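You operate a simulated robot arm through the tools that you are given. There is no shell and no other tool.

Carry out the task below with a simulated robot arm. There is one attempt and no reset: what you move stays moved.

TASK
Set the meter to 50 mm/s with the red sensor on the calibrator.
Fine: calibrator key on, turn the meter knob; then calibrator key off and the sensor back in its cell.
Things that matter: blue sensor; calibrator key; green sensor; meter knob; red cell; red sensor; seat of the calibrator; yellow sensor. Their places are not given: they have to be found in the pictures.

The check looks at the end state, three seconds after you hand in, the way a careful person would. Anything else that was tipped, shoved, dropped, spilled or broken makes it a failure.

THE ROBOT
A 6-joint arm with a two-finger gripper, fixed in place. Base frame: the origin is on the floor under the middle of its stand, x ahead of it, y to its left, z up; the work surface is at about z = 922. Readings come in mm, degrees, newtons and seconds.
With the tool pointing down near the work surface it reaches from about 140 to 660 mm from the base axis. Its first joint turns from -66.0 to 66.0 degrees. Payload 2.45 kg.
The TCP is the grasp point between the finger pads, 30 mm short of the fingertips. In the tool frame z runs along the fingers and y along their closing line. The gripper opens to 106 mm; its body begins 79 mm behind the TCP.
Orientation is that of the tool frame in the base frame, as a unit quaternion [w, x, y, z]. With the fingers straight down and closing along the base's y, the tool's x points along the base's -x, its y along +y and its z along -z.

THE INTERFACE
- The arm moves only by the tool arm_command. Its argument "motion" is a list of rows, each a list of 2 entries, a list of its own where there are three numbers: the shift along the tool's x, y, z in mm, then the turn, a rotation vector about the tool's x, y, z in degrees. In form: [[[dx, dy, dz], [ax, ay, az]], ...]. A call has 1 to 20 rows; each row is the pose to reach, as a shift and turn from the pose commanded when the call began, along the tool's axes at that moment. "hand" is the finger opening in mm, from 0 to 106, set as the call begins (left out, the last holds). A row lasts 0.2 s, in which the tool goes at most 50 mm and 8.6 degrees; a call with a longer step from one row to the next is refused whole, and so is a gripper value outside its range. Where a pose cannot be reached the arm comes as near as it can. A force on the tool above 90 N (or 10 N above the force at the start of the call, whichever is more), or a blocked arm, ends the call early, and 0.2 s more pass. Each finger travels about 153 mm/s and halts on what it meets, pressing with about 30 N; the grip force reading is that of the motor and also rises with nothing between the fingers. The clock runs only during rows and for 0.2 s after the last one: add rows that repeat a pose to give the fingers time. The reply holds the time, the measured pose of the TCP, the force on the tool along the base axes, the opening and the grip force, in the units named above and with some noise, with the torque about the TCP (base axes, N m) and any sound that the robot's microphone picked up, and new pictures: "show" is both (left out), scene, wrist or none.
- Cameras (640 x 400 px; columns grow to the right, rows downward): "scene" is fixed at [65.9, 415, 1413.3]; the picture's right is [-0.71, -0.70, 0.00], its down [-0.33, 0.33, -0.89] and it looks along [0.62, -0.63, -0.46] (base axes); focal length 242 px, centre (320, 200). "wrist" rides on the gripper at [76, -2, -106] in the tool frame; the picture's right is [0.02, 1.00, 0.00], its down [-0.78, 0.02, -0.62] and it looks along [-0.62, 0.01, 0.78] (tool axes); focal length 247 px, centre (320, 200).
- locate(camera, pixels): there is no depth. For up to 12 entries [column, row, z] of the newest picture of that camera ("zoom" is the newest enlarged one), the place [x, y] in the base frame at which the ray of that pixel passes the height z, good to about 2 mm. No time passes.
- zoom(camera, box): a new picture of the part [left, top, right, bottom] of that camera's present view, enlarged. No time passes.
- finish_job(): hands the job in; it is judged then, once.

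Leave the gripper open and the arm clear of the work at the hand-in unless told otherwise.

The tools are called as name(argument=value, ...) on one line, values as JSON. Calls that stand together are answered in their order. arm_command: Moves the arm, as the interface text tells. Its arguments: {"type":"object","properties":{"motion":{"type":"array","items":{"type":"array"}},"hand":{"type":"number"},"show":{"type":"string","enum":["both","scene","wrist","none"]}},"required":["motion"]} The other tools are called the same way: locate (camera, pixels) gives the place at which the rays of pixels pass given heights; zoom (camera, box) takes an enlarged picture of a part of a camera's view; finish_job () hands the job in.

At the start:

```text
t: 0.0
eef_pos: [331.8, 11.8, 1345.6]
ee_rot: [0.0, 0.0, 1.0, 0.001]
wrist_force: [0.1, -0.3, 0.7]
torque: [0.02, 0.0, -0.01]
width: 106.2
gripper_force: 0.0
```

scene: 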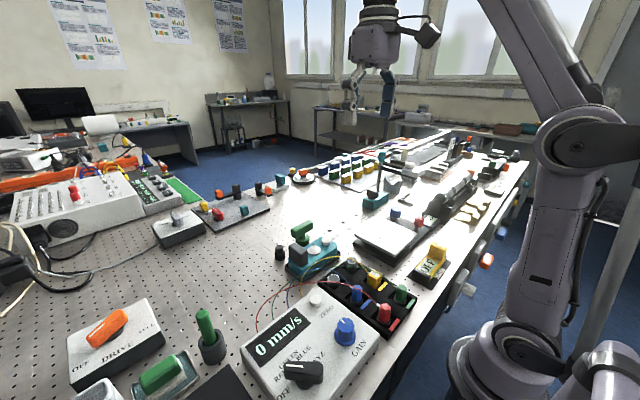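
wrist: 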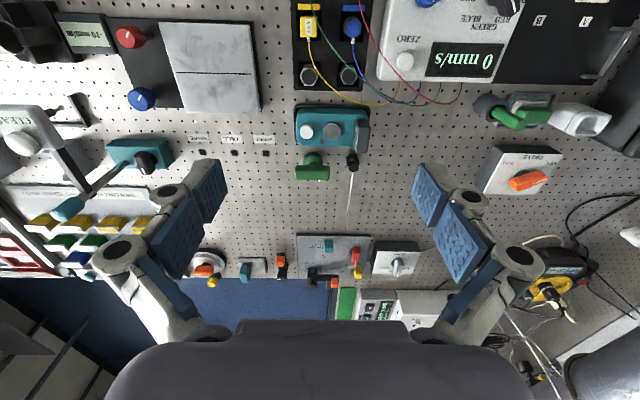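

I see a meter reading "0 mm/s" at about (300,350) in the scene picture, a black tray with coloured sensors at (370,295), and several other devices. I'll zoom in on these before I move anything.

zoom(camera="scene", box=[220, 220, 460, 400])

zoom(camera="wrist", box=[260, 0, 640, 220])

zoom(camera="scene", box=[40, 280, 280, 400])

```text
2.22 times, centred on (340, 310) of scene
```

zoom: 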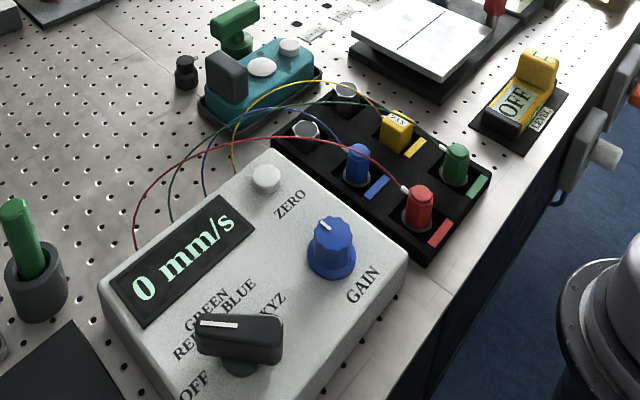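

```text
1.68 times, centred on (450, 110) of wrist
```

zoom: 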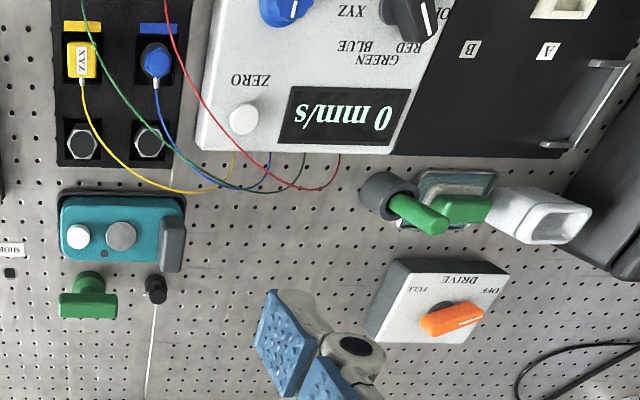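

```text
2.67 times, centred on (160, 340) of scene
```

zoom: 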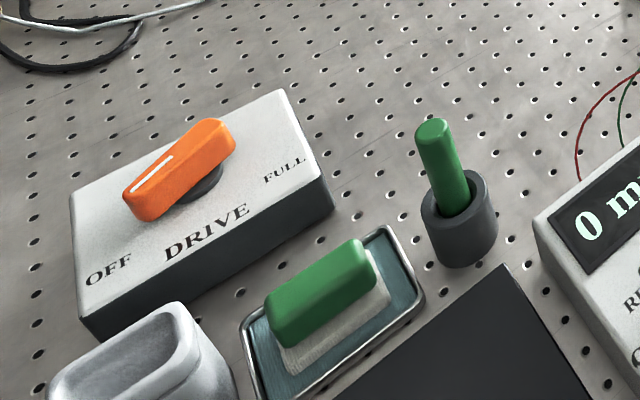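

Next I'll zoom in on the teal box with its two discs, the yellow "OFF" device, and the meter's selector. That should show which one is the calibrator.

zoom(camera="scene", box=[265, 210, 365, 290])

zoom(camera="scene", box=[390, 225, 480, 295])

zoom(camera="scene", box=[240, 300, 380, 400])

zoom(camera="scene", box=[320, 120, 540, 260])

zoom(camera="wrist", box=[0, 0, 280, 240])

```text
5.00 times, centred on (315, 250) of scene
```

zoom: 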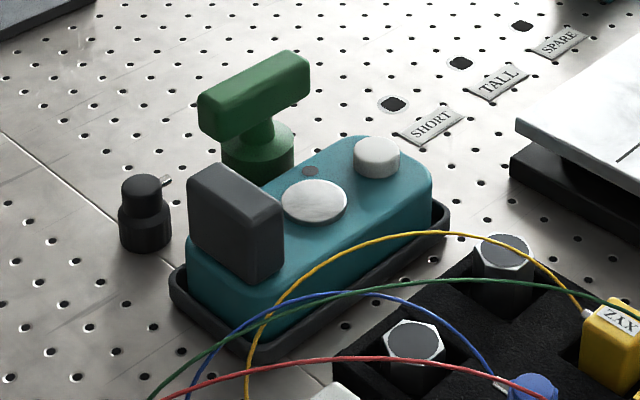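

```text
5.71 times, centred on (435, 260) of scene
```

zoom: 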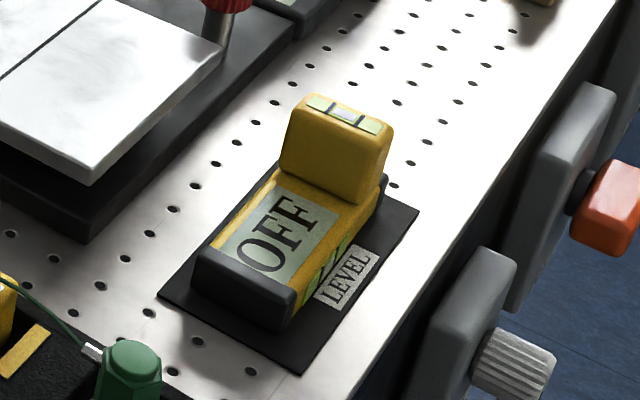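

```text
4.00 times, centred on (310, 350) of scene
```

zoom: 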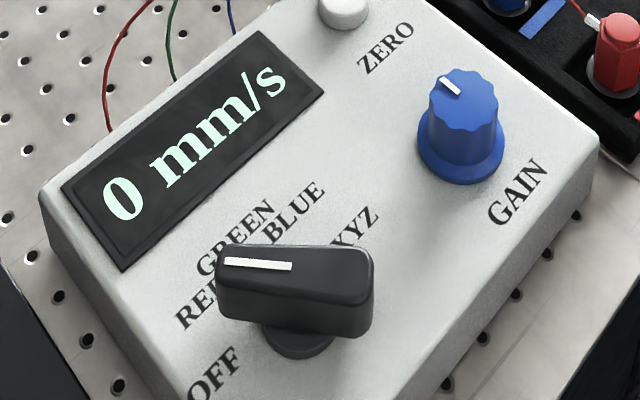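

```text
2.86 times, centred on (430, 190) of scene
```

zoom: 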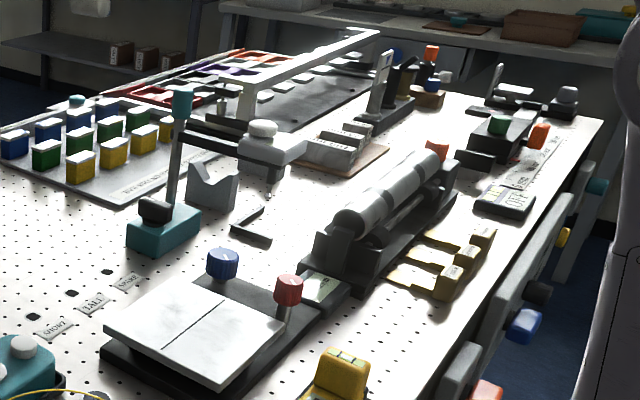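

```text
1.67 times, centred on (140, 120) of wrist
```

zoom: 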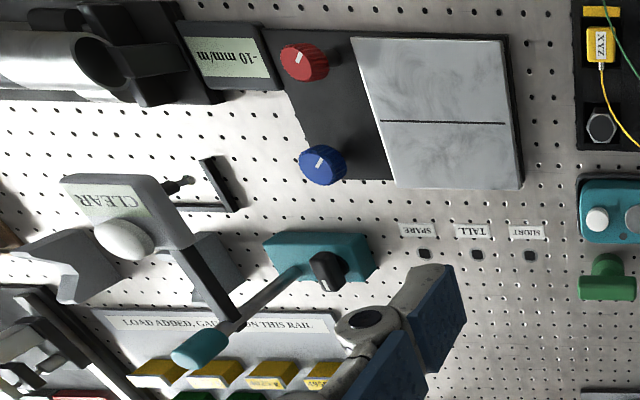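

The teal box in the black tray looks like the calibrator: a silver disc as the seat, a white round key and a small lamp. I'll get rough places from both pictures.

locate(camera="scene", pixels=[[384.3, 305.6, 960], [344, 326, 1000], [300, 365, 1000], [313, 250, 980], [325, 241, 980], [298, 255, 990], [374, 279, 960], [402, 291, 960], [357, 290, 960], [345, 262, 950], [333, 279, 950]])

locate(camera="wrist", pixels=[[307, 131, 980], [332, 131, 980], [362, 135, 990], [405, 60, 990], [465, 60, 990], [308, 25, 960], [352, 26, 960], [309, 74, 945], [348, 74, 945], [312, 165, 1000], [353, 160, 960]])

```text
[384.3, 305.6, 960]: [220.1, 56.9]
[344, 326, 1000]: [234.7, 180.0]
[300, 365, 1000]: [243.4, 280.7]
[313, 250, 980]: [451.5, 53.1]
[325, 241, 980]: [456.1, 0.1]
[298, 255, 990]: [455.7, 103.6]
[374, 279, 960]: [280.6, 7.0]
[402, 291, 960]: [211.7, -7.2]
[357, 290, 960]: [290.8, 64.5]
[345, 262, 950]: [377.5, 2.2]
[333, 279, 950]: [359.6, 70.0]
```

```text
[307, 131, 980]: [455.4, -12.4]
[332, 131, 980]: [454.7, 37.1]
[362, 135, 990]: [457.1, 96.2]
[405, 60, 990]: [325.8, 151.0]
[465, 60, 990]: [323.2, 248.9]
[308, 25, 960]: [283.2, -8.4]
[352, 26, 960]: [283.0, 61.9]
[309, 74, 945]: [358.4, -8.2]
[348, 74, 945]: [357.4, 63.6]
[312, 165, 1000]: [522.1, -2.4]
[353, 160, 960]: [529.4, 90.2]
```

From the two views, the seat is near (463, 38, z≈962) and the white key near (461, -13, z≈966). The red sensor is around (215, 52). I'll move the arm back and to the left at height, so the wrist camera looks down on the meter and the sensor tray.

arm_command(motion=[[[26, 22, 0], [0, 0, 0]], [[52, 44, 0], [0, 0, 0]], [[78, 66, 0], [0, 0, 0]], [[104, 88, 0], [0, 0, 0]], [[130, 110, 0], [0, 0, 0]], [[130, 110, 0], [0, 0, 0]]], show="both")

```text
t: 1.4
eef_pos: [201.7, 121.8, 1347.1]
ee_rot: [0.0, 0.0, 1.0, -0.001]
wrist_force: [0.1, -0.1, 0.7]
torque: [-0.01, 0.01, -0.01]
width: 106.0
gripper_force: 0.1
```

scene: 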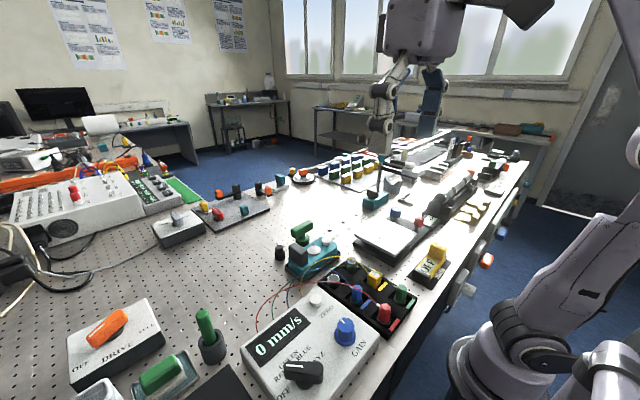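
wrist: 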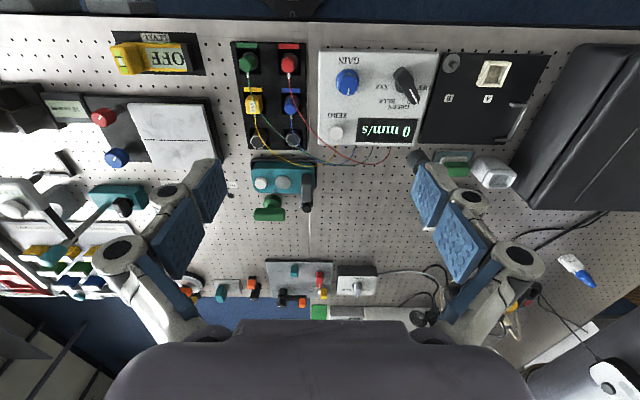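

Now both the meter and the tray are in view. I'll enlarge each of them.

zoom(camera="wrist", box=[310, 40, 450, 155])

zoom(camera="wrist", box=[225, 30, 325, 155])

zoom(camera="wrist", box=[235, 145, 335, 225])

```text
3.48 times, centred on (380, 98) of wrist
```

zoom: 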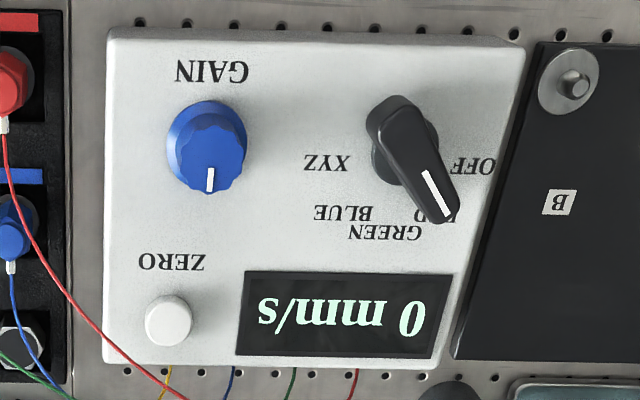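

```text
3.20 times, centred on (275, 92) of wrist
```

zoom: 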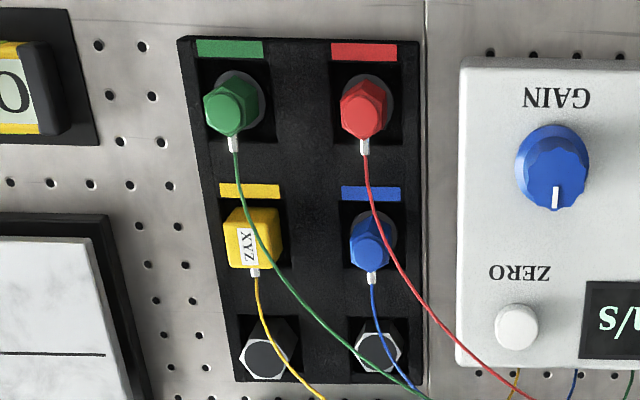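

```text
5.00 times, centred on (285, 185) of wrist
```

zoom: 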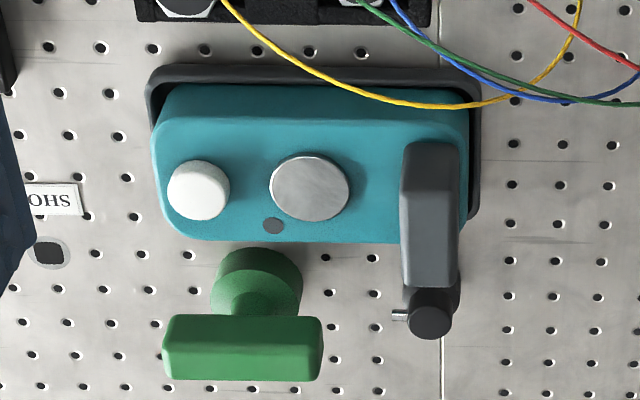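

The selector's pointer is on RED: it covers the "RED" label, between OFF and GREEN. So the knob to turn is the blue GAIN knob, with its white mark facing +x. Next I'll go lower over the tray for a better look at the sensors.

arm_command(motion=[[[-5, -12, 34], [0, 0, 0]], [[-10, -24, 68], [0, 0, 0]], [[-15, -36, 102], [0, 0, 0]], [[-20, -48, 136], [0, 0, 0]], [[-24, -60, 167], [0, 0, 0]], [[-24, -60, 167], [0, 0, 0]]], show="both")

```text
t: 2.8
eef_pos: [226.0, 63.9, 1177.1]
ee_rot: [0.0, 0.0, 1.0, 0.0]
wrist_force: [0.3, 0.7, -0.2]
torque: [-0.03, 0.0, -0.01]
width: 106.1
gripper_force: 0.0
```

scene: 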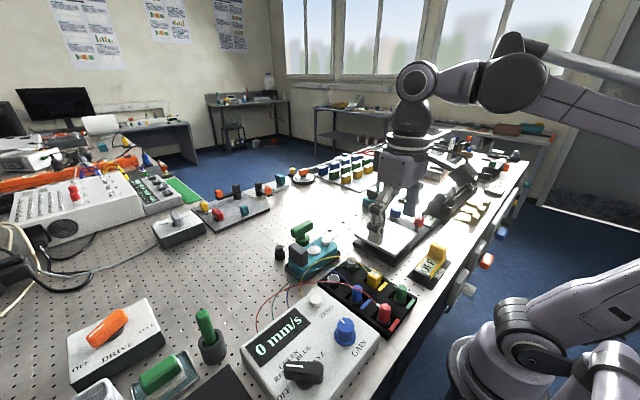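
wrist: 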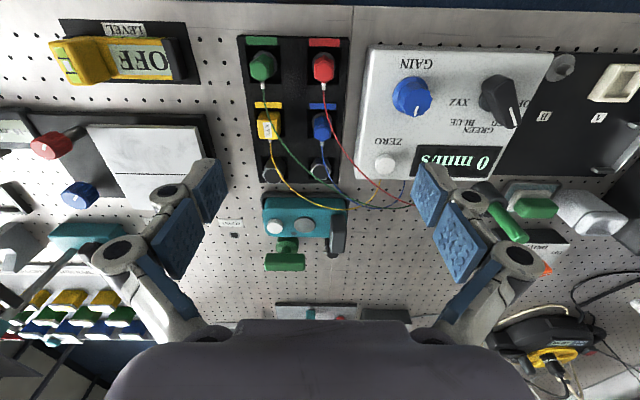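

I'll enlarge the tray, the GAIN knob and the calibrator in this closer view.

zoom(camera="wrist", box=[230, 30, 360, 190])

zoom(camera="wrist", box=[285, 35, 365, 105])

zoom(camera="wrist", box=[250, 180, 360, 280])

zoom(camera="scene", box=[325, 255, 425, 345])

```text
2.50 times, centred on (295, 110) of wrist
```

zoom: 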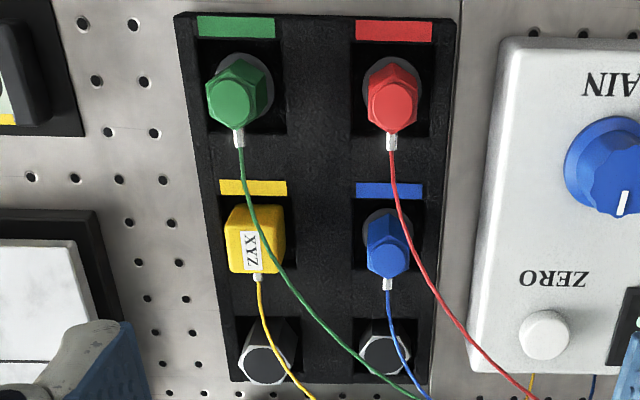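

```text
5.71 times, centred on (325, 70) of wrist
```

zoom: 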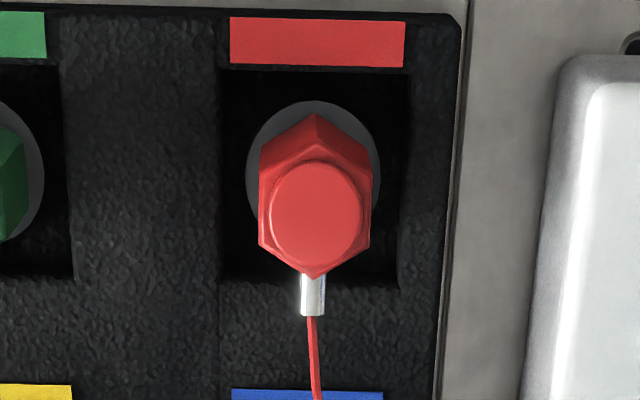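

```text
4.00 times, centred on (305, 230) of wrist
```

zoom: 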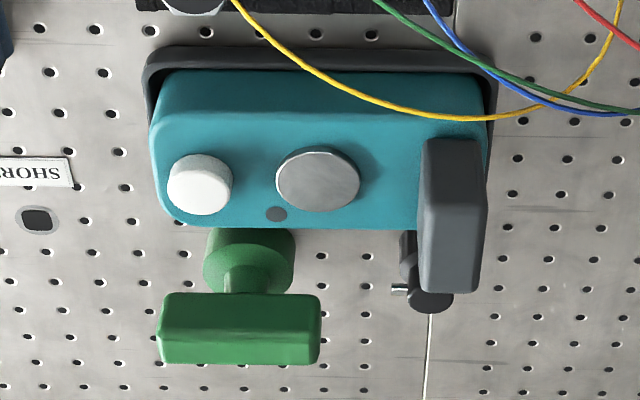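

```text
4.44 times, centred on (375, 300) of scene
```

zoom: 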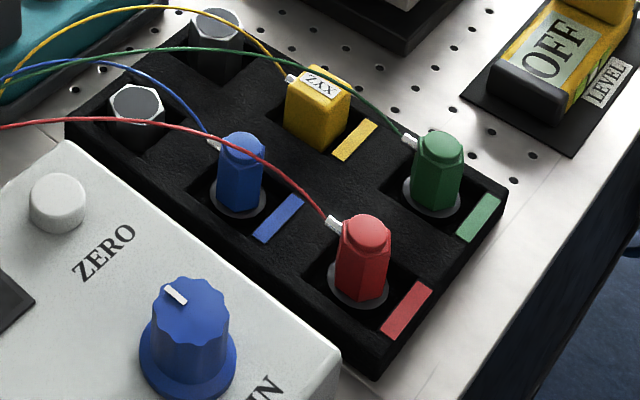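

I'll triangulate the red sensor (top and base), the seat, the key and the GAIN knob from the two cameras, at several assumed heights.

locate(camera="wrist", pixels=[[324.3, 72.6, 960], [323.8, 64.4, 930], [304.5, 224.8, 960], [274.8, 225.8, 960], [294.2, 233.5, 960], [332, 232, 1000], [385, 162, 960], [413, 101, 1000], [321.2, 50, 935], [321.2, 83.3, 935], [307.7, 72, 935], [340.8, 72, 935]])

locate(camera="scene", pixels=[[385.8, 306.8, 960], [383.6, 319.1, 930], [313.8, 250, 960], [326.2, 241, 960], [314, 245, 960], [344, 326, 1000], [315.6, 299.6, 985]])

zoom(camera="wrist", box=[350, 40, 560, 190])

zoom(camera="scene", box=[280, 220, 350, 290])

```text
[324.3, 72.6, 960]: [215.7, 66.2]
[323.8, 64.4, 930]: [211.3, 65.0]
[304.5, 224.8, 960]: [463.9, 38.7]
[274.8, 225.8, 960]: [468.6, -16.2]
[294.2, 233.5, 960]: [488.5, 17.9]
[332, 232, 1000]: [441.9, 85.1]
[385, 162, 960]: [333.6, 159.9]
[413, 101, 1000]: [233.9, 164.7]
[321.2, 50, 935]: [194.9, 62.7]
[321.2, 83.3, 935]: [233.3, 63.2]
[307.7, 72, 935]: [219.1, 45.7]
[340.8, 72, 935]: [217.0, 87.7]
```

```text
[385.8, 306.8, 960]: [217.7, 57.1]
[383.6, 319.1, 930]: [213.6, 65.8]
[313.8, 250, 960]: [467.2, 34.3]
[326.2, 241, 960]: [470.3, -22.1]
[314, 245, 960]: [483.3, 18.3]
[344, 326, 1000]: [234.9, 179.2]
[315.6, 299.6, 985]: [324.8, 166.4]
```

```text
2.67 times, centred on (455, 115) of wrist
```

zoom: 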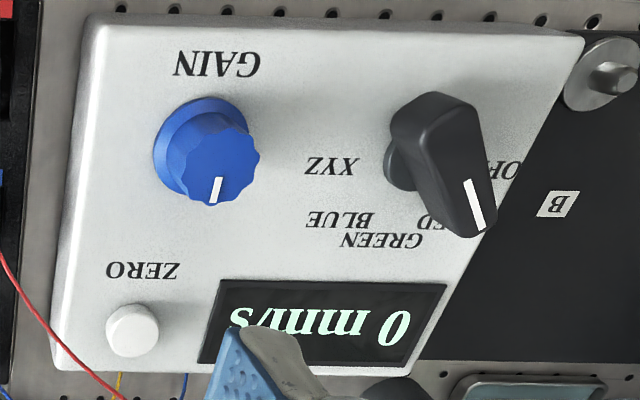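

```text
5.71 times, centred on (315, 255) of scene
```

zoom: 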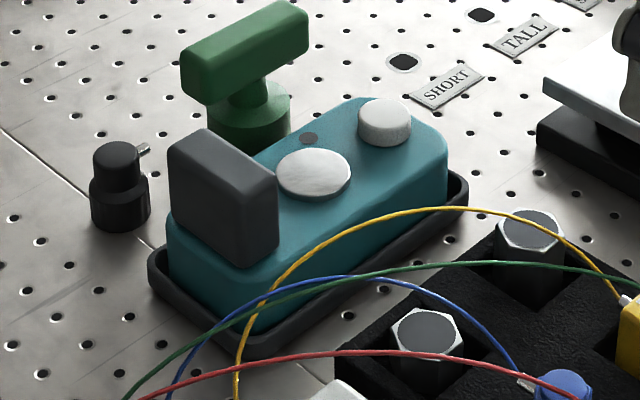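

The red sensor's base is at about (212, 65, z≈930) and its top at about (213.6, 66, z≈971). It's a hex body roughly 24 mm across, with flats facing ±y. Next I'll check the tray top height, the knob, the grey slab's clearance, and the finger shape.

locate(camera="wrist", pixels=[[237.4, 36, 945], [350.2, 36, 945], [416.4, 100, 1010], [406.3, 94.4, 985], [330, 252, 1000], [331, 265, 965], [363.5, 50, 980], [352, 175, 980]])

locate(camera="scene", pixels=[[416.7, 297.7, 945], [387.4, 339.4, 945], [345.7, 322.5, 1010], [345.3, 336, 985], [307.1, 251.5, 1000], [379, 334, 980], [308, 266, 965]])

zoom(camera="scene", box=[340, 120, 460, 260])

zoom(camera="wrist", box=[80, 140, 280, 340])

```text
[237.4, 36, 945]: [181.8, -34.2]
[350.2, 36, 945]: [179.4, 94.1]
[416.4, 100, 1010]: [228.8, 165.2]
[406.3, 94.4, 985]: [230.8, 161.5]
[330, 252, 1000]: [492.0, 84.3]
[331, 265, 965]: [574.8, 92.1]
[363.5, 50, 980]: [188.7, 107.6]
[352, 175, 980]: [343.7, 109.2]
```

```text
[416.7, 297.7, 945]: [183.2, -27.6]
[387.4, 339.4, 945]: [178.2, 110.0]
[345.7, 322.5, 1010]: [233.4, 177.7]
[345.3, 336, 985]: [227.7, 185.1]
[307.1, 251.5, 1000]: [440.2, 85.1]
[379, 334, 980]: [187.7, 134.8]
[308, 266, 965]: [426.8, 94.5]
```

```text
2.86 times, centred on (400, 190) of scene
```

zoom: 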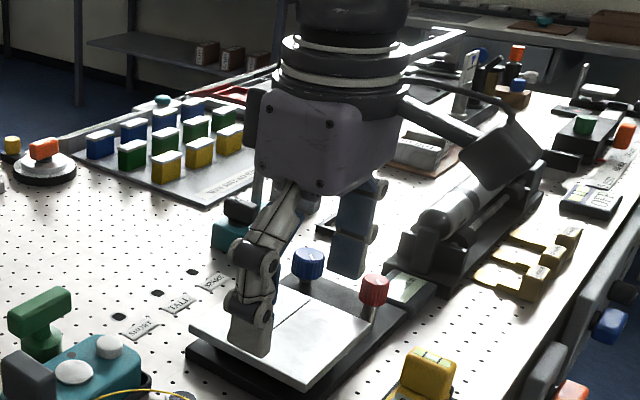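

```text
2.00 times, centred on (180, 240) of wrist
```

zoom: 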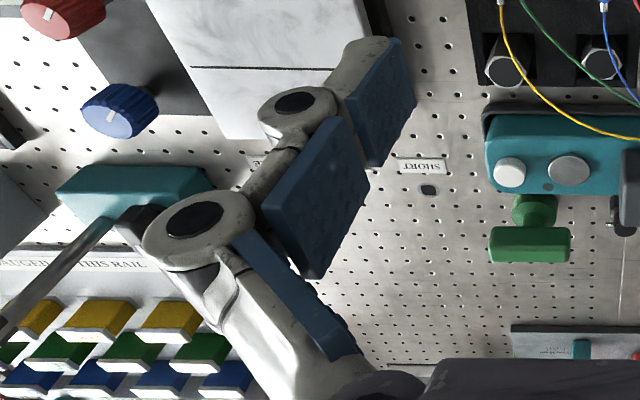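

The tray top is near z≈937 and the meter edge is at y≈112 with its top near z≈950. The grey slab's inner face is at y≈84 and its top at z≈1001. I'll narrow the fingers to 46 mm and drop to about 130 mm above the red sensor to check alignment.

arm_command(motion=[[[6, 1, 25], [0, 0, 0]], [[13, 2, 50], [0, 0, 0]], [[13, 2, 77], [0, 0, 0]], [[13, 2, 77], [0, 0, 0]], [[13, 2, 77], [0, 0, 0]]], hand=46, show="both")

```text
t: 4.0
eef_pos: [212.7, 64.3, 1101.8]
ee_rot: [0.0, 0.001, 1.0, -0.001]
wrist_force: [-0.5, -0.3, -0.3]
torque: [-0.01, 0.03, -0.01]
width: 45.9
gripper_force: 0.0
```

scene: 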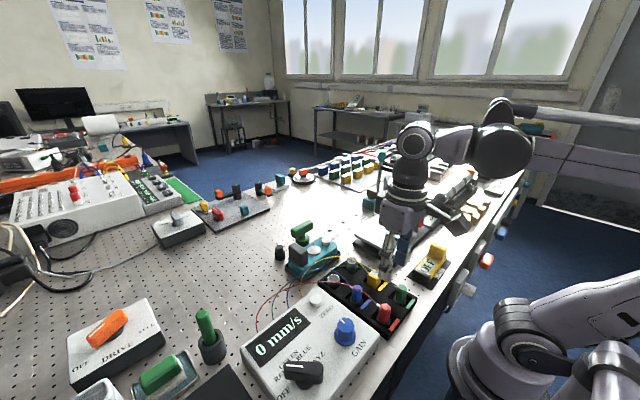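
wrist: 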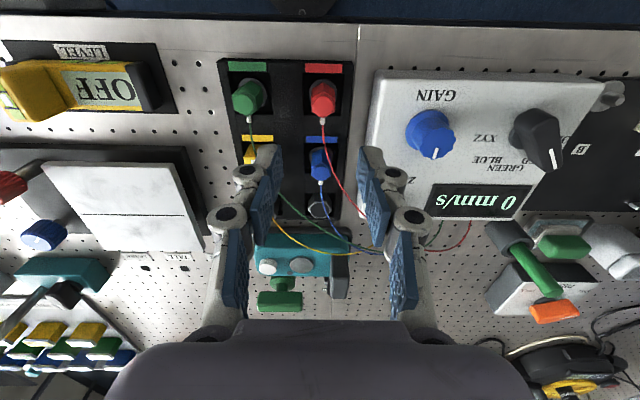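

The fingers are at 46 mm opening. I'll refine the red sensor's position from this closer wrist view and check the finger thickness in an enlargement.

zoom(camera="wrist", box=[285, 55, 365, 125])

zoom(camera="wrist", box=[200, 120, 440, 280])

zoom(camera="scene", box=[340, 180, 440, 340])

```text
5.71 times, centred on (325, 90) of wrist
```

zoom: 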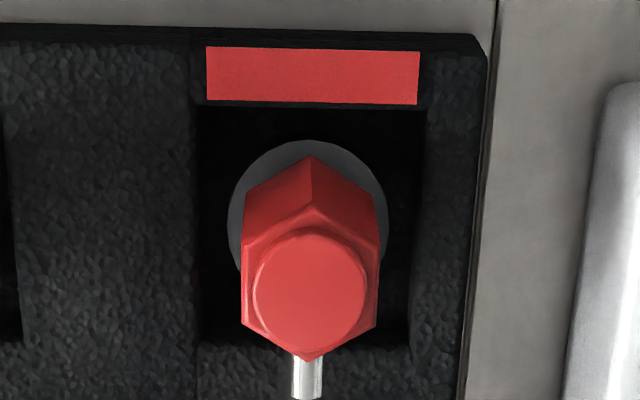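

```text
2.50 times, centred on (320, 200) of wrist
```

zoom: 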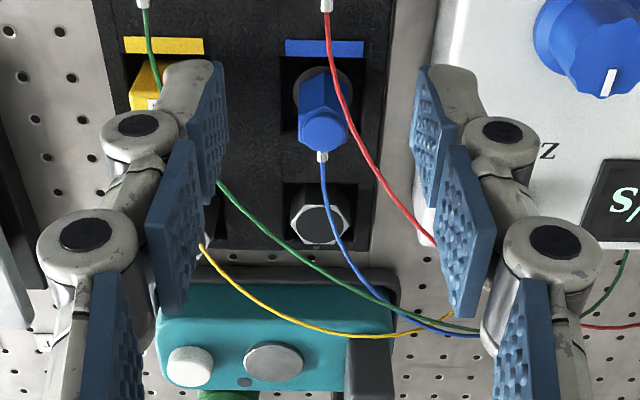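

```text
2.50 times, centred on (390, 260) of scene
```

zoom: 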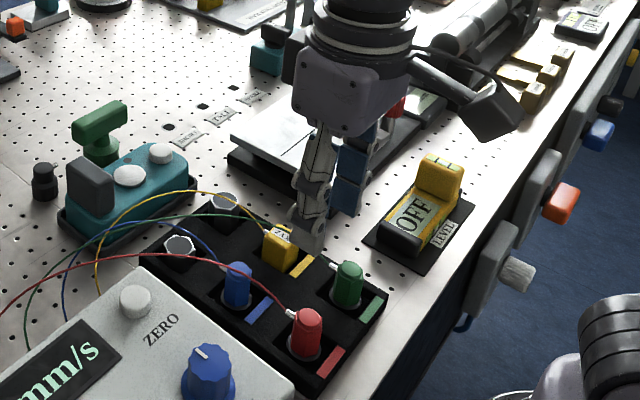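

I'll locate the sensor's top circle (323.2, 106.5) and base disc (322.7, 92.6) from this view.

locate(camera="wrist", pixels=[[323.2, 106.5, 971], [322.7, 92.6, 930], [302.5, 78, 940], [350, 60, 940], [408.7, 133, 955]])

locate(camera="scene", pixels=[[385.8, 306.8, 971], [383.6, 319.1, 930]])

```text
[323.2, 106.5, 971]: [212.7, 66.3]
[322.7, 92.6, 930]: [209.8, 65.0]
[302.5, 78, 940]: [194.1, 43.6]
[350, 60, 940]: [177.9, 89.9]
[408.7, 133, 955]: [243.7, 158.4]
```

```text
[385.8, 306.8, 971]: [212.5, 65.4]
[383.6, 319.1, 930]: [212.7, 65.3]
```

The red sensor's centre is at about (212, 65.5), top z≈971. I'll go down in two steps, first with the fingertips level with the sensor top.

arm_command(motion=[[[0.5, 1.7, 25], [0, 0, 0]], [[0.5, 1.7, 50], [0, 0, 0]], [[0.5, 1.7, 75], [0, 0, 0]], [[0.5, 1.7, 95], [0, 0, 0]], [[0.5, 1.7, 95], [0, 0, 0]]], show="both")

```text
t: 5.2
eef_pos: [210.7, 66.5, 1007.9]
ee_rot: [0.001, 0.0, 1.0, -0.001]
wrist_force: [0.3, 0.3, 0.1]
torque: [-0.04, 0.01, 0.03]
width: 46.0
gripper_force: 0.2
```

scene: 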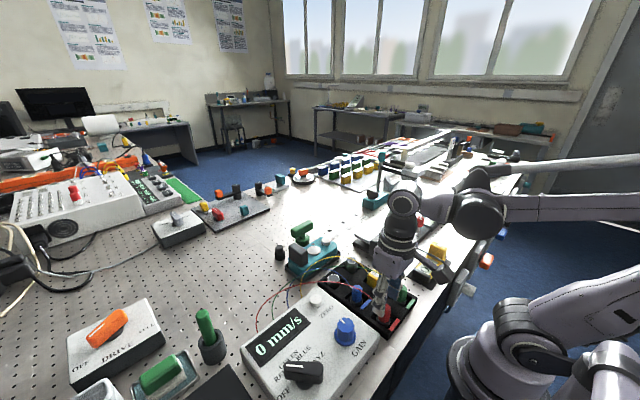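
wrist: 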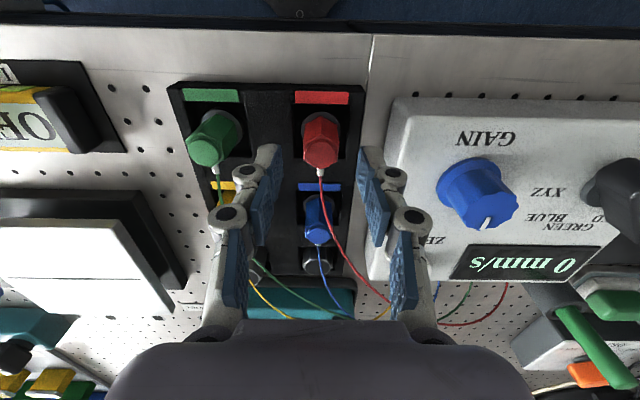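

The sensor at (320, 140) is centred between the fingertips. I'll lower another 31 mm with the opening unchanged.

arm_command(motion=[[[0, 0, 11], [0, 0, 0]], [[0, 0, 22], [0, 0, 0]], [[0, 0, 32], [0, 0, 0]], [[0, 0, 32], [0, 0, 0]]], show="both")

```text
t: 6.2
eef_pos: [211.8, 66.5, 974.3]
ee_rot: [0.0, 0.0, 1.0, 0.0]
wrist_force: [-0.1, 0.1, 0.2]
torque: [0.0, -0.02, 0.02]
width: 46.2
gripper_force: 0.1
```

scene: 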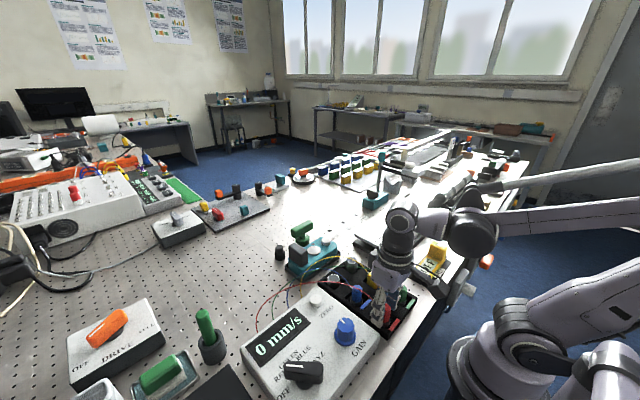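
wrist: 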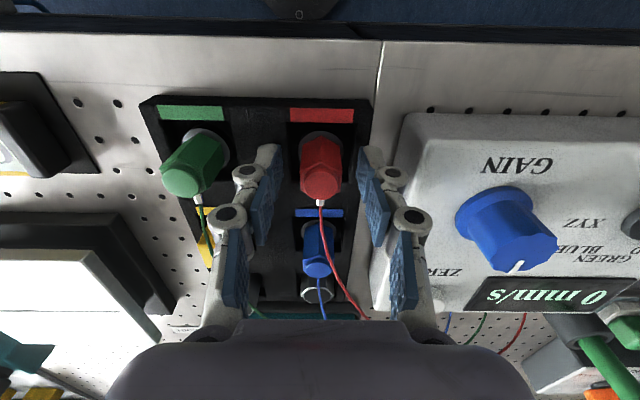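

I'll enlarge this view to confirm the pads will close on the body and not on the tray or the wire.

zoom(camera="wrist", box=[230, 90, 420, 260])

zoom(camera="scene", box=[335, 230, 435, 340])

```text
2.35 times, centred on (325, 175) of wrist
```

zoom: 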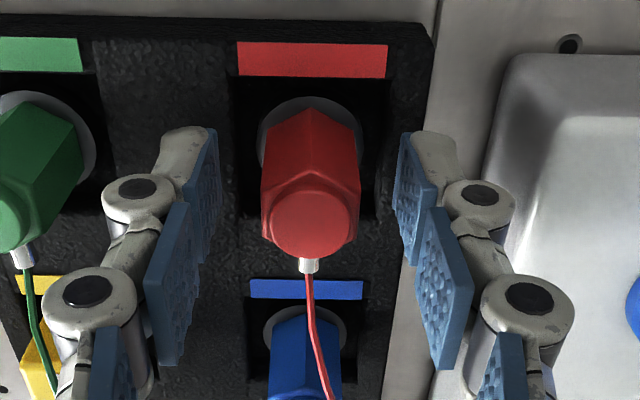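

```text
3.64 times, centred on (385, 285) of scene
```

zoom: 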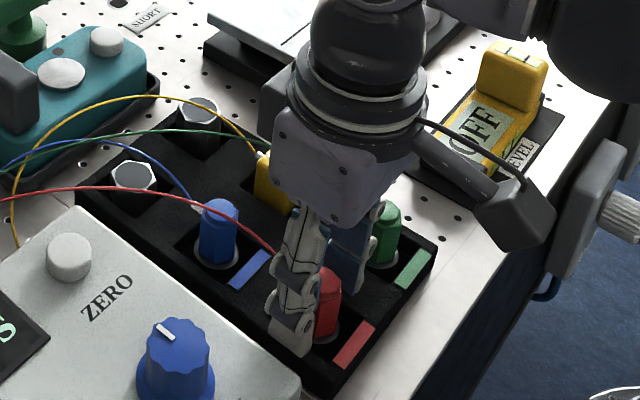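

Everything lines up: the pads straddle the hex flats, clear of the green sensor and the meter. I'll close on the sensor.

arm_command(motion=[[[0, 0, 0], [0, 0, 0]], [[0, 0, 0], [0, 0, 0]], [[0, 0, 0], [0, 0, 0]], [[0, 0, 0], [0, 0, 0]]], hand=12, show="wrist")

```text
t: 7.2
eef_pos: [211.9, 67.1, 975.1]
ee_rot: [0.0, 0.0, 1.0, 0.0]
wrist_force: [0.9, 1.3, 2.4]
torque: [0.09, -0.07, 0.0]
width: 21.8
gripper_force: 30.4
```

wrist: 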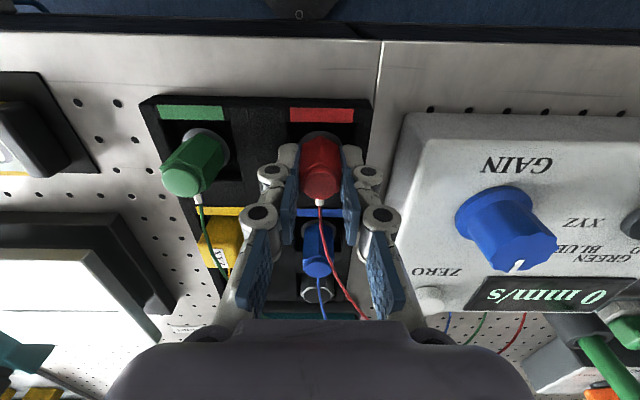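

It's held at 21.8 mm with 30 N. I'll lift straight up slowly, watching the force.

arm_command(motion=[[[0, 0, -4], [0, 0, 0]], [[0, 0, -10], [0, 0, 0]], [[0, 0, -25], [0, 0, 0]], [[0, 0, -45], [0, 0, 0]], [[0, 0, -70], [0, 0, 0]], [[0, 0, -95], [0, 0, 0]], [[0, 0, -95], [0, 0, 0]]], show="both")

```text
t: 8.8
eef_pos: [211.4, 67.0, 1069.6]
ee_rot: [0.0, -0.001, 1.0, 0.0]
wrist_force: [0.1, -0.2, -0.4]
torque: [0.0, -0.02, -0.01]
width: 22.1
gripper_force: 30.0
```

scene: 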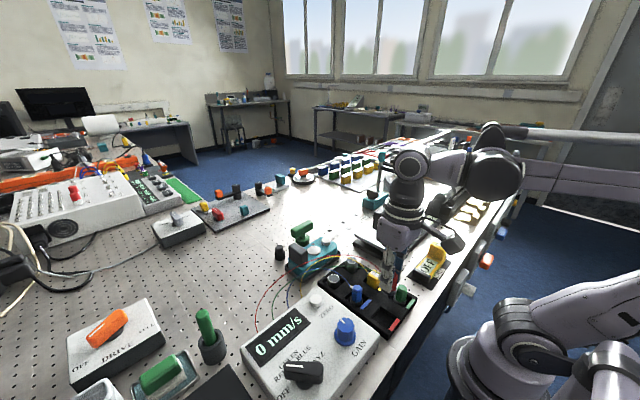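
wrist: 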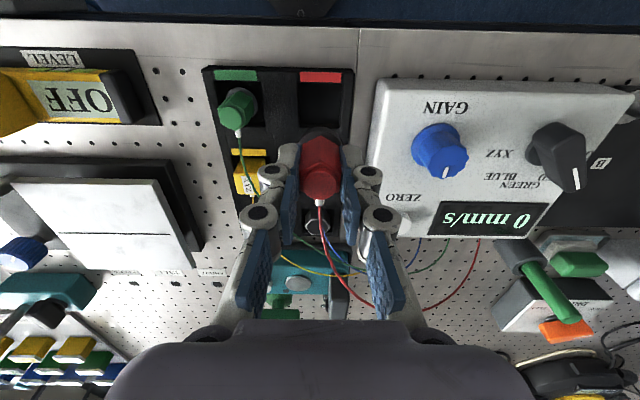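

The red sensor is out and its cell is empty. I'll look at the empty cell and measure its centre for the return, then move to the calibrator.

zoom(camera="wrist", box=[270, 60, 370, 220])

zoom(camera="scene", box=[340, 230, 440, 340])

```text
2.50 times, centred on (320, 140) of wrist
```

zoom: 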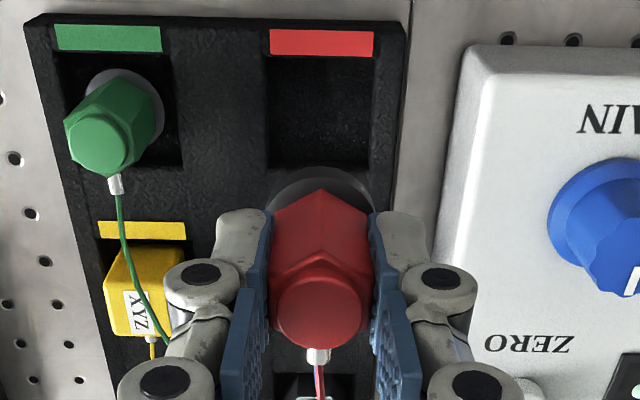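

```text
3.64 times, centred on (390, 285) of scene
```

zoom: 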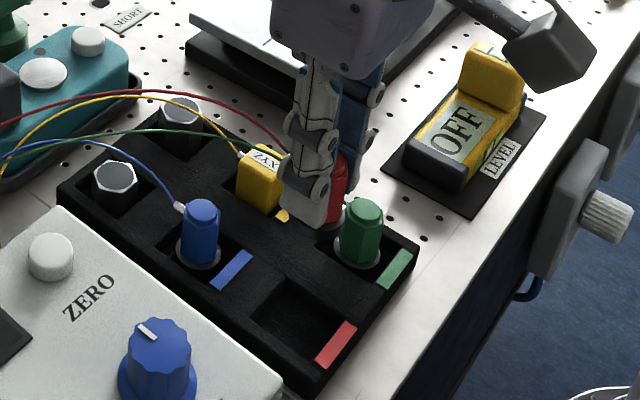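

locate(camera="scene", pixels=[[370.2, 317.4, 938], [381.8, 306.2, 938], [398.8, 317.4, 938], [388.6, 327.6, 938]])

locate(camera="wrist", pixels=[[299, 82, 938], [351, 82, 938], [298, 127, 938], [351, 127, 938]])

```text
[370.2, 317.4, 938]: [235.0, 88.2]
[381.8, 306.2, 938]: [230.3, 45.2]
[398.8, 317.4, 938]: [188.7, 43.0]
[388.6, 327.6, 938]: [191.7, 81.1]
```

```text
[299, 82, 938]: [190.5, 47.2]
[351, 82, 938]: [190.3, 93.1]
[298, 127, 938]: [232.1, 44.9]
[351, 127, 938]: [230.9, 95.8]
```

The cell spans x 190–232 and y 45–88, so its centre is near (211, 66), which matches where I picked the sensor up. Now I'll carry the sensor at z≈1070 over to above the seat.

arm_command(motion=[[[-25, -2.7, 0], [0, 0, 0]], [[-50, -5.4, 0], [0, 0, 0]], [[-75, -8.1, 0], [0, 0, 0]], [[-100, -10.9, 0], [0, 0, 0]], [[-125, -13.6, 0], [0, 0, 0]], [[-150, -16.3, 0], [0, 0, 0]], [[-175, -19, 0], [0, 0, 0]], [[-200, -21.8, 0], [0, 0, 0]], [[-225, -24.5, 0], [0, 0, 0]], [[-249, -27.2, 0], [0, 0, 0]], [[-249, -27.2, 0], [0, 0, 0]], [[-249, -27.2, 0], [0, 0, 0]]], show="both")

```text
t: 11.4
eef_pos: [461.8, 39.2, 1070.5]
ee_rot: [0.0, 0.0, 1.0, 0.0]
wrist_force: [-0.2, 0.1, 0.1]
torque: [0.03, 0.0, 0.0]
width: 22.0
gripper_force: 30.2
```

scene: 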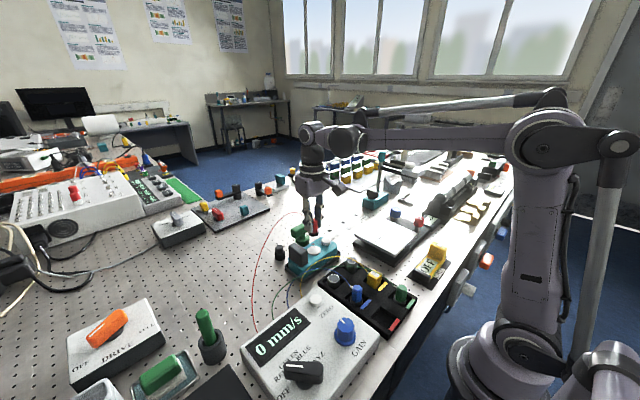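
wrist: 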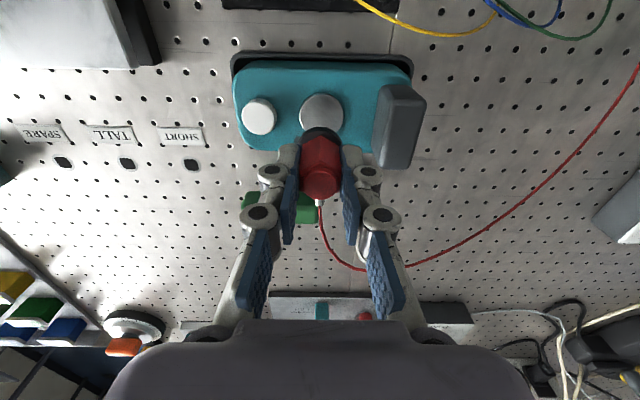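

The sensor is above the calibrator, with the seat disc visible at (322, 112). I'll enlarge the view and check the seat's place.

zoom(camera="wrist", box=[220, 40, 430, 210])

zoom(camera="scene", box=[260, 180, 360, 290])

locate(camera="wrist", pixels=[[321.5, 112, 964], [258, 116, 968], [376, 166, 1000], [298, 145, 958], [385, 88, 1000]])

```text
2.35 times, centred on (325, 125) of wrist
```

zoom: 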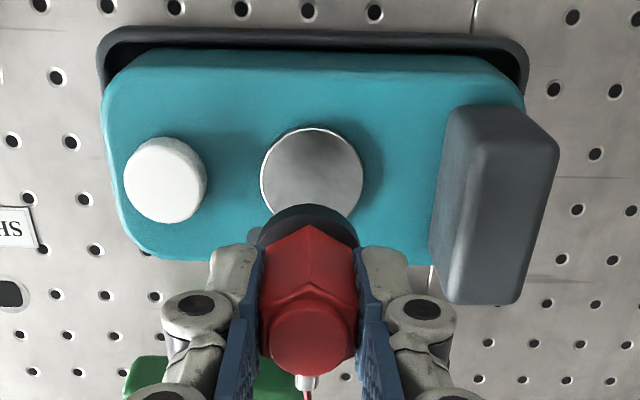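

```text
3.64 times, centred on (310, 235) of scene
```

zoom: 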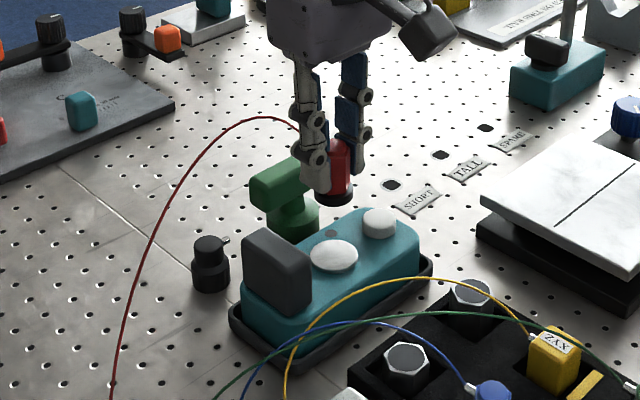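

```text
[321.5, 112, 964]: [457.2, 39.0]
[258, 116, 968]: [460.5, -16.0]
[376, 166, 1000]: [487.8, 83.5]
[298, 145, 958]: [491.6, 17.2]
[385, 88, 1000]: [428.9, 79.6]
```

The seat centre is at about (460.5, 39), z≈965, and is wider than the sensor base. I'll nudge the sensor over it and go down to just above contact.

arm_command(motion=[[[0.5, 0.7, 10], [0, 0, 0]], [[0.5, 0.7, 22], [0, 0, 0]], [[0.5, 0.7, 34], [0, 0, 0]], [[0.5, 0.7, 46], [0, 0, 0]], [[0.5, 0.7, 51], [0, 0, 0]], [[0.5, 0.7, 51], [0, 0, 0]]], show="both")

```text
t: 12.8
eef_pos: [460.5, 40.1, 1019.3]
ee_rot: [0.0, 0.0, 1.0, 0.0]
wrist_force: [-0.7, 0.4, -0.9]
torque: [0.02, -0.01, 0.04]
width: 21.7
gripper_force: 30.6
```

scene: 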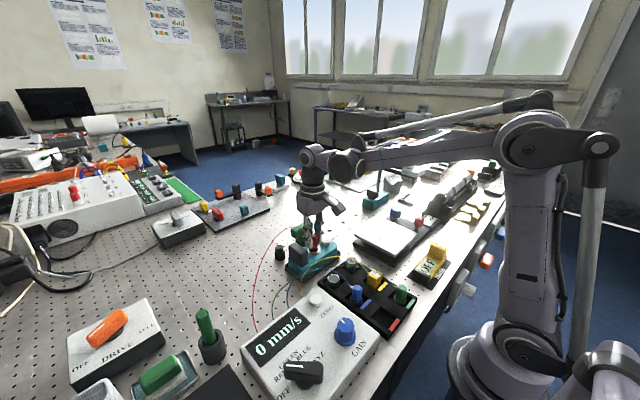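
wrist: 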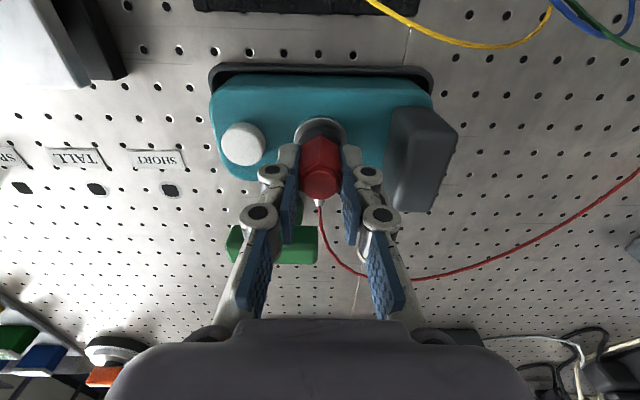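

I'll enlarge to see how far the base is above the seat and whether it's centred.

zoom(camera="wrist", box=[270, 90, 380, 210])

zoom(camera="scene", box=[280, 215, 350, 285])

```text
3.33 times, centred on (325, 150) of wrist
```

zoom: 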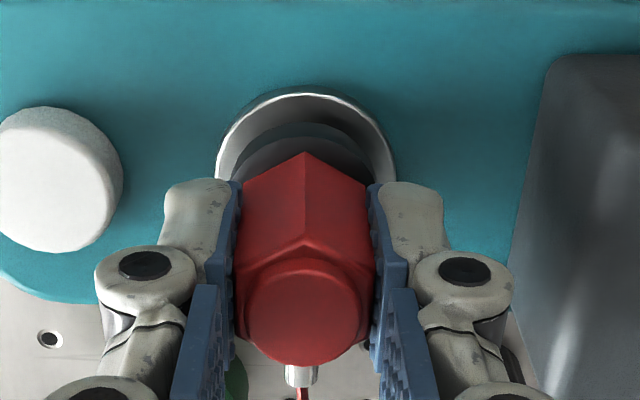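

```text
5.71 times, centred on (315, 250) of scene
```

zoom: 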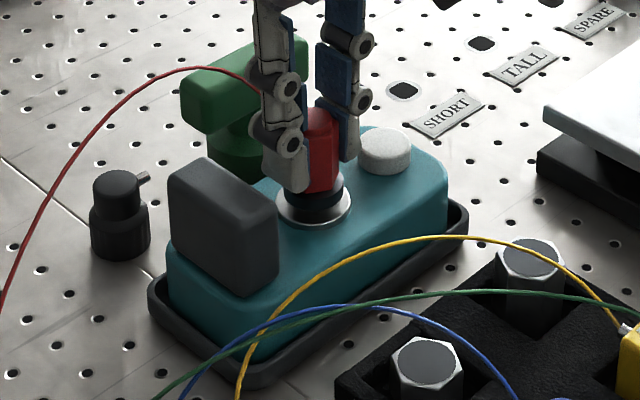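

It's centred and a few millimetres above the seat. I'll lower gently, 1 mm per row, and read the force.

arm_command(motion=[[[0, 0, 1.5], [0, 0, 0]], [[0, 0, 3], [0, 0, 0]], [[0, 0, 4], [0, 0, 0]], [[0, 0, 5], [0, 0, 0]]], show="none")

```text
t: 13.8
eef_pos: [460.3, 40.1, 1015.6]
ee_rot: [0.0, 0.0, 1.0, 0.0]
wrist_force: [0.5, -0.7, 24.3]
torque: [-0.05, -0.05, 0.01]
width: 22.0
gripper_force: 29.5
```

It's touching the seat: 24 N upward. I'll ease off 1.5 mm and then open the fingers slightly, to 38 mm.

arm_command(motion=[[[0, 0, -1], [0, 0, 0]], [[0, 0, -1.8], [0, 0, 0]]], show="none")

```text
t: 14.4
eef_pos: [459.5, 39.7, 1015.6]
ee_rot: [0.0, 0.0, 1.0, 0.001]
wrist_force: [-1.4, -0.8, 3.7]
torque: [-0.06, 0.08, 0.02]
width: 21.8
gripper_force: 29.3
```

The force is down to 3.7 N with the sensor still on the seat. Releasing now.

arm_command(motion=[[[0, 0, 0], [0, 0, 0]], [[0, 0, 0], [0, 0, 0]], [[0, 0, 0], [0, 0, 0]]], hand=38, show="both")

```text
t: 15.2
eef_pos: [461.1, 40.2, 1015.6]
ee_rot: [0.0, 0.001, 1.0, 0.0]
wrist_force: [-0.2, 0.3, 0.7]
torque: [0.0, 0.03, -0.02]
width: 38.1
gripper_force: 0.0
```

scene: 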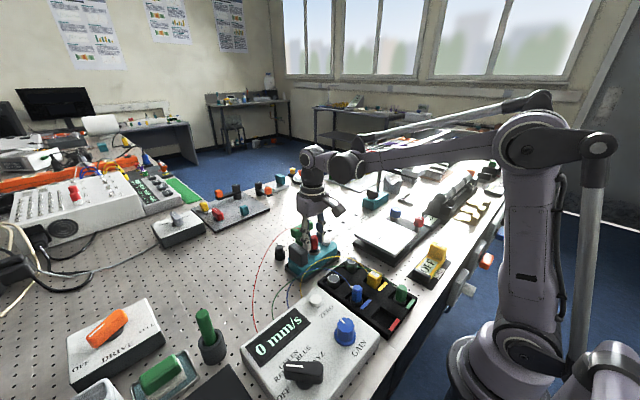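
wrist: 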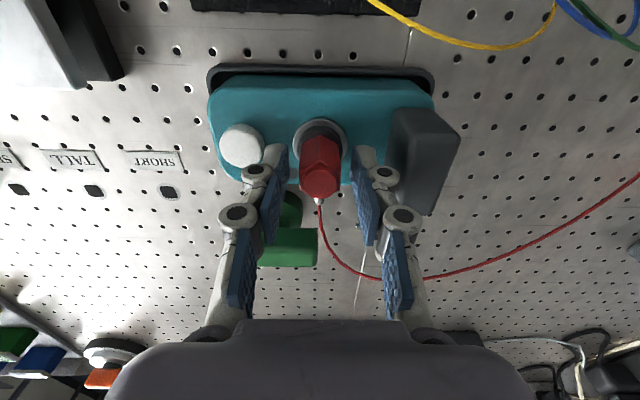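

The sensor stands on the seat. I'll rise straight up 90 mm, clear of it, and check that it stays put.

arm_command(motion=[[[0, 0, -10], [0, 0, 0]], [[0, 0, -30], [0, 0, 0]], [[0, 0, -60], [0, 0, 0]], [[0, 0, -90], [0, 0, 0]], [[0, 0, -90], [0, 0, 0]]], show="both")

zoom(camera="scene", box=[270, 200, 360, 290])

zoom(camera="wrist", box=[220, 40, 430, 210])

```text
t: 16.4
eef_pos: [459.3, 40.6, 1105.2]
ee_rot: [0.0, 0.0, 1.0, 0.0]
wrist_force: [0.3, 0.2, 0.6]
torque: [-0.02, 0.02, 0.02]
width: 37.9
gripper_force: 0.1
```

scene: 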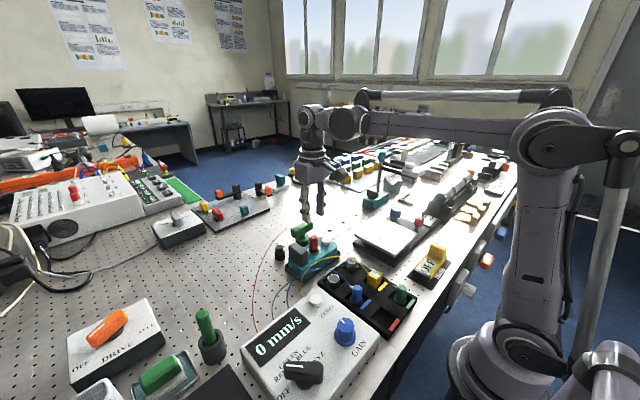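
wrist: 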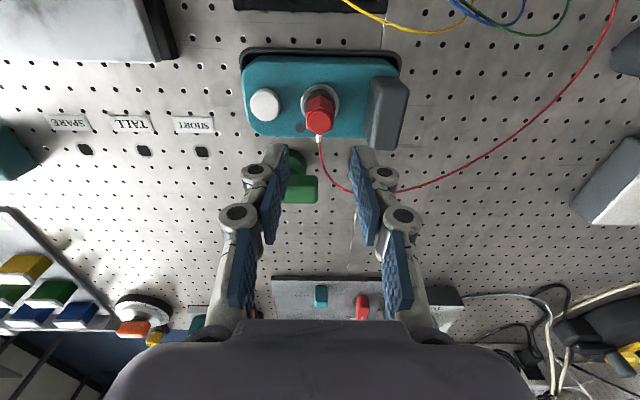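

```text
4.44 times, centred on (315, 245) of scene
```

zoom: 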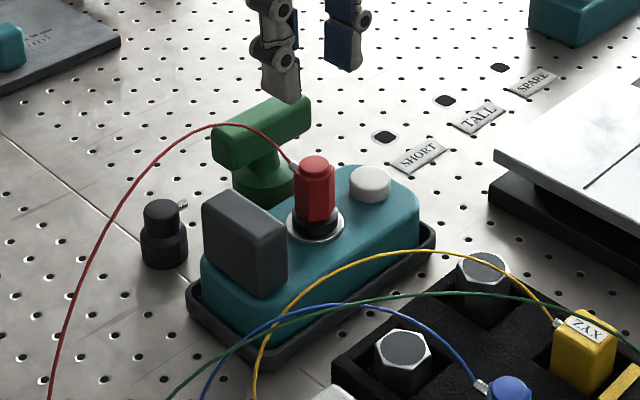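

```text
2.35 times, centred on (325, 125) of wrist
```

zoom: 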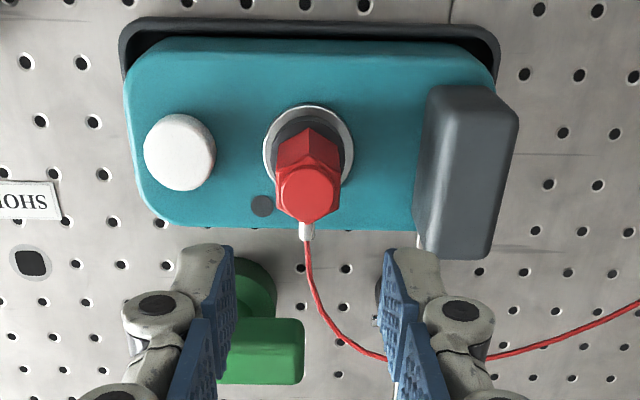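

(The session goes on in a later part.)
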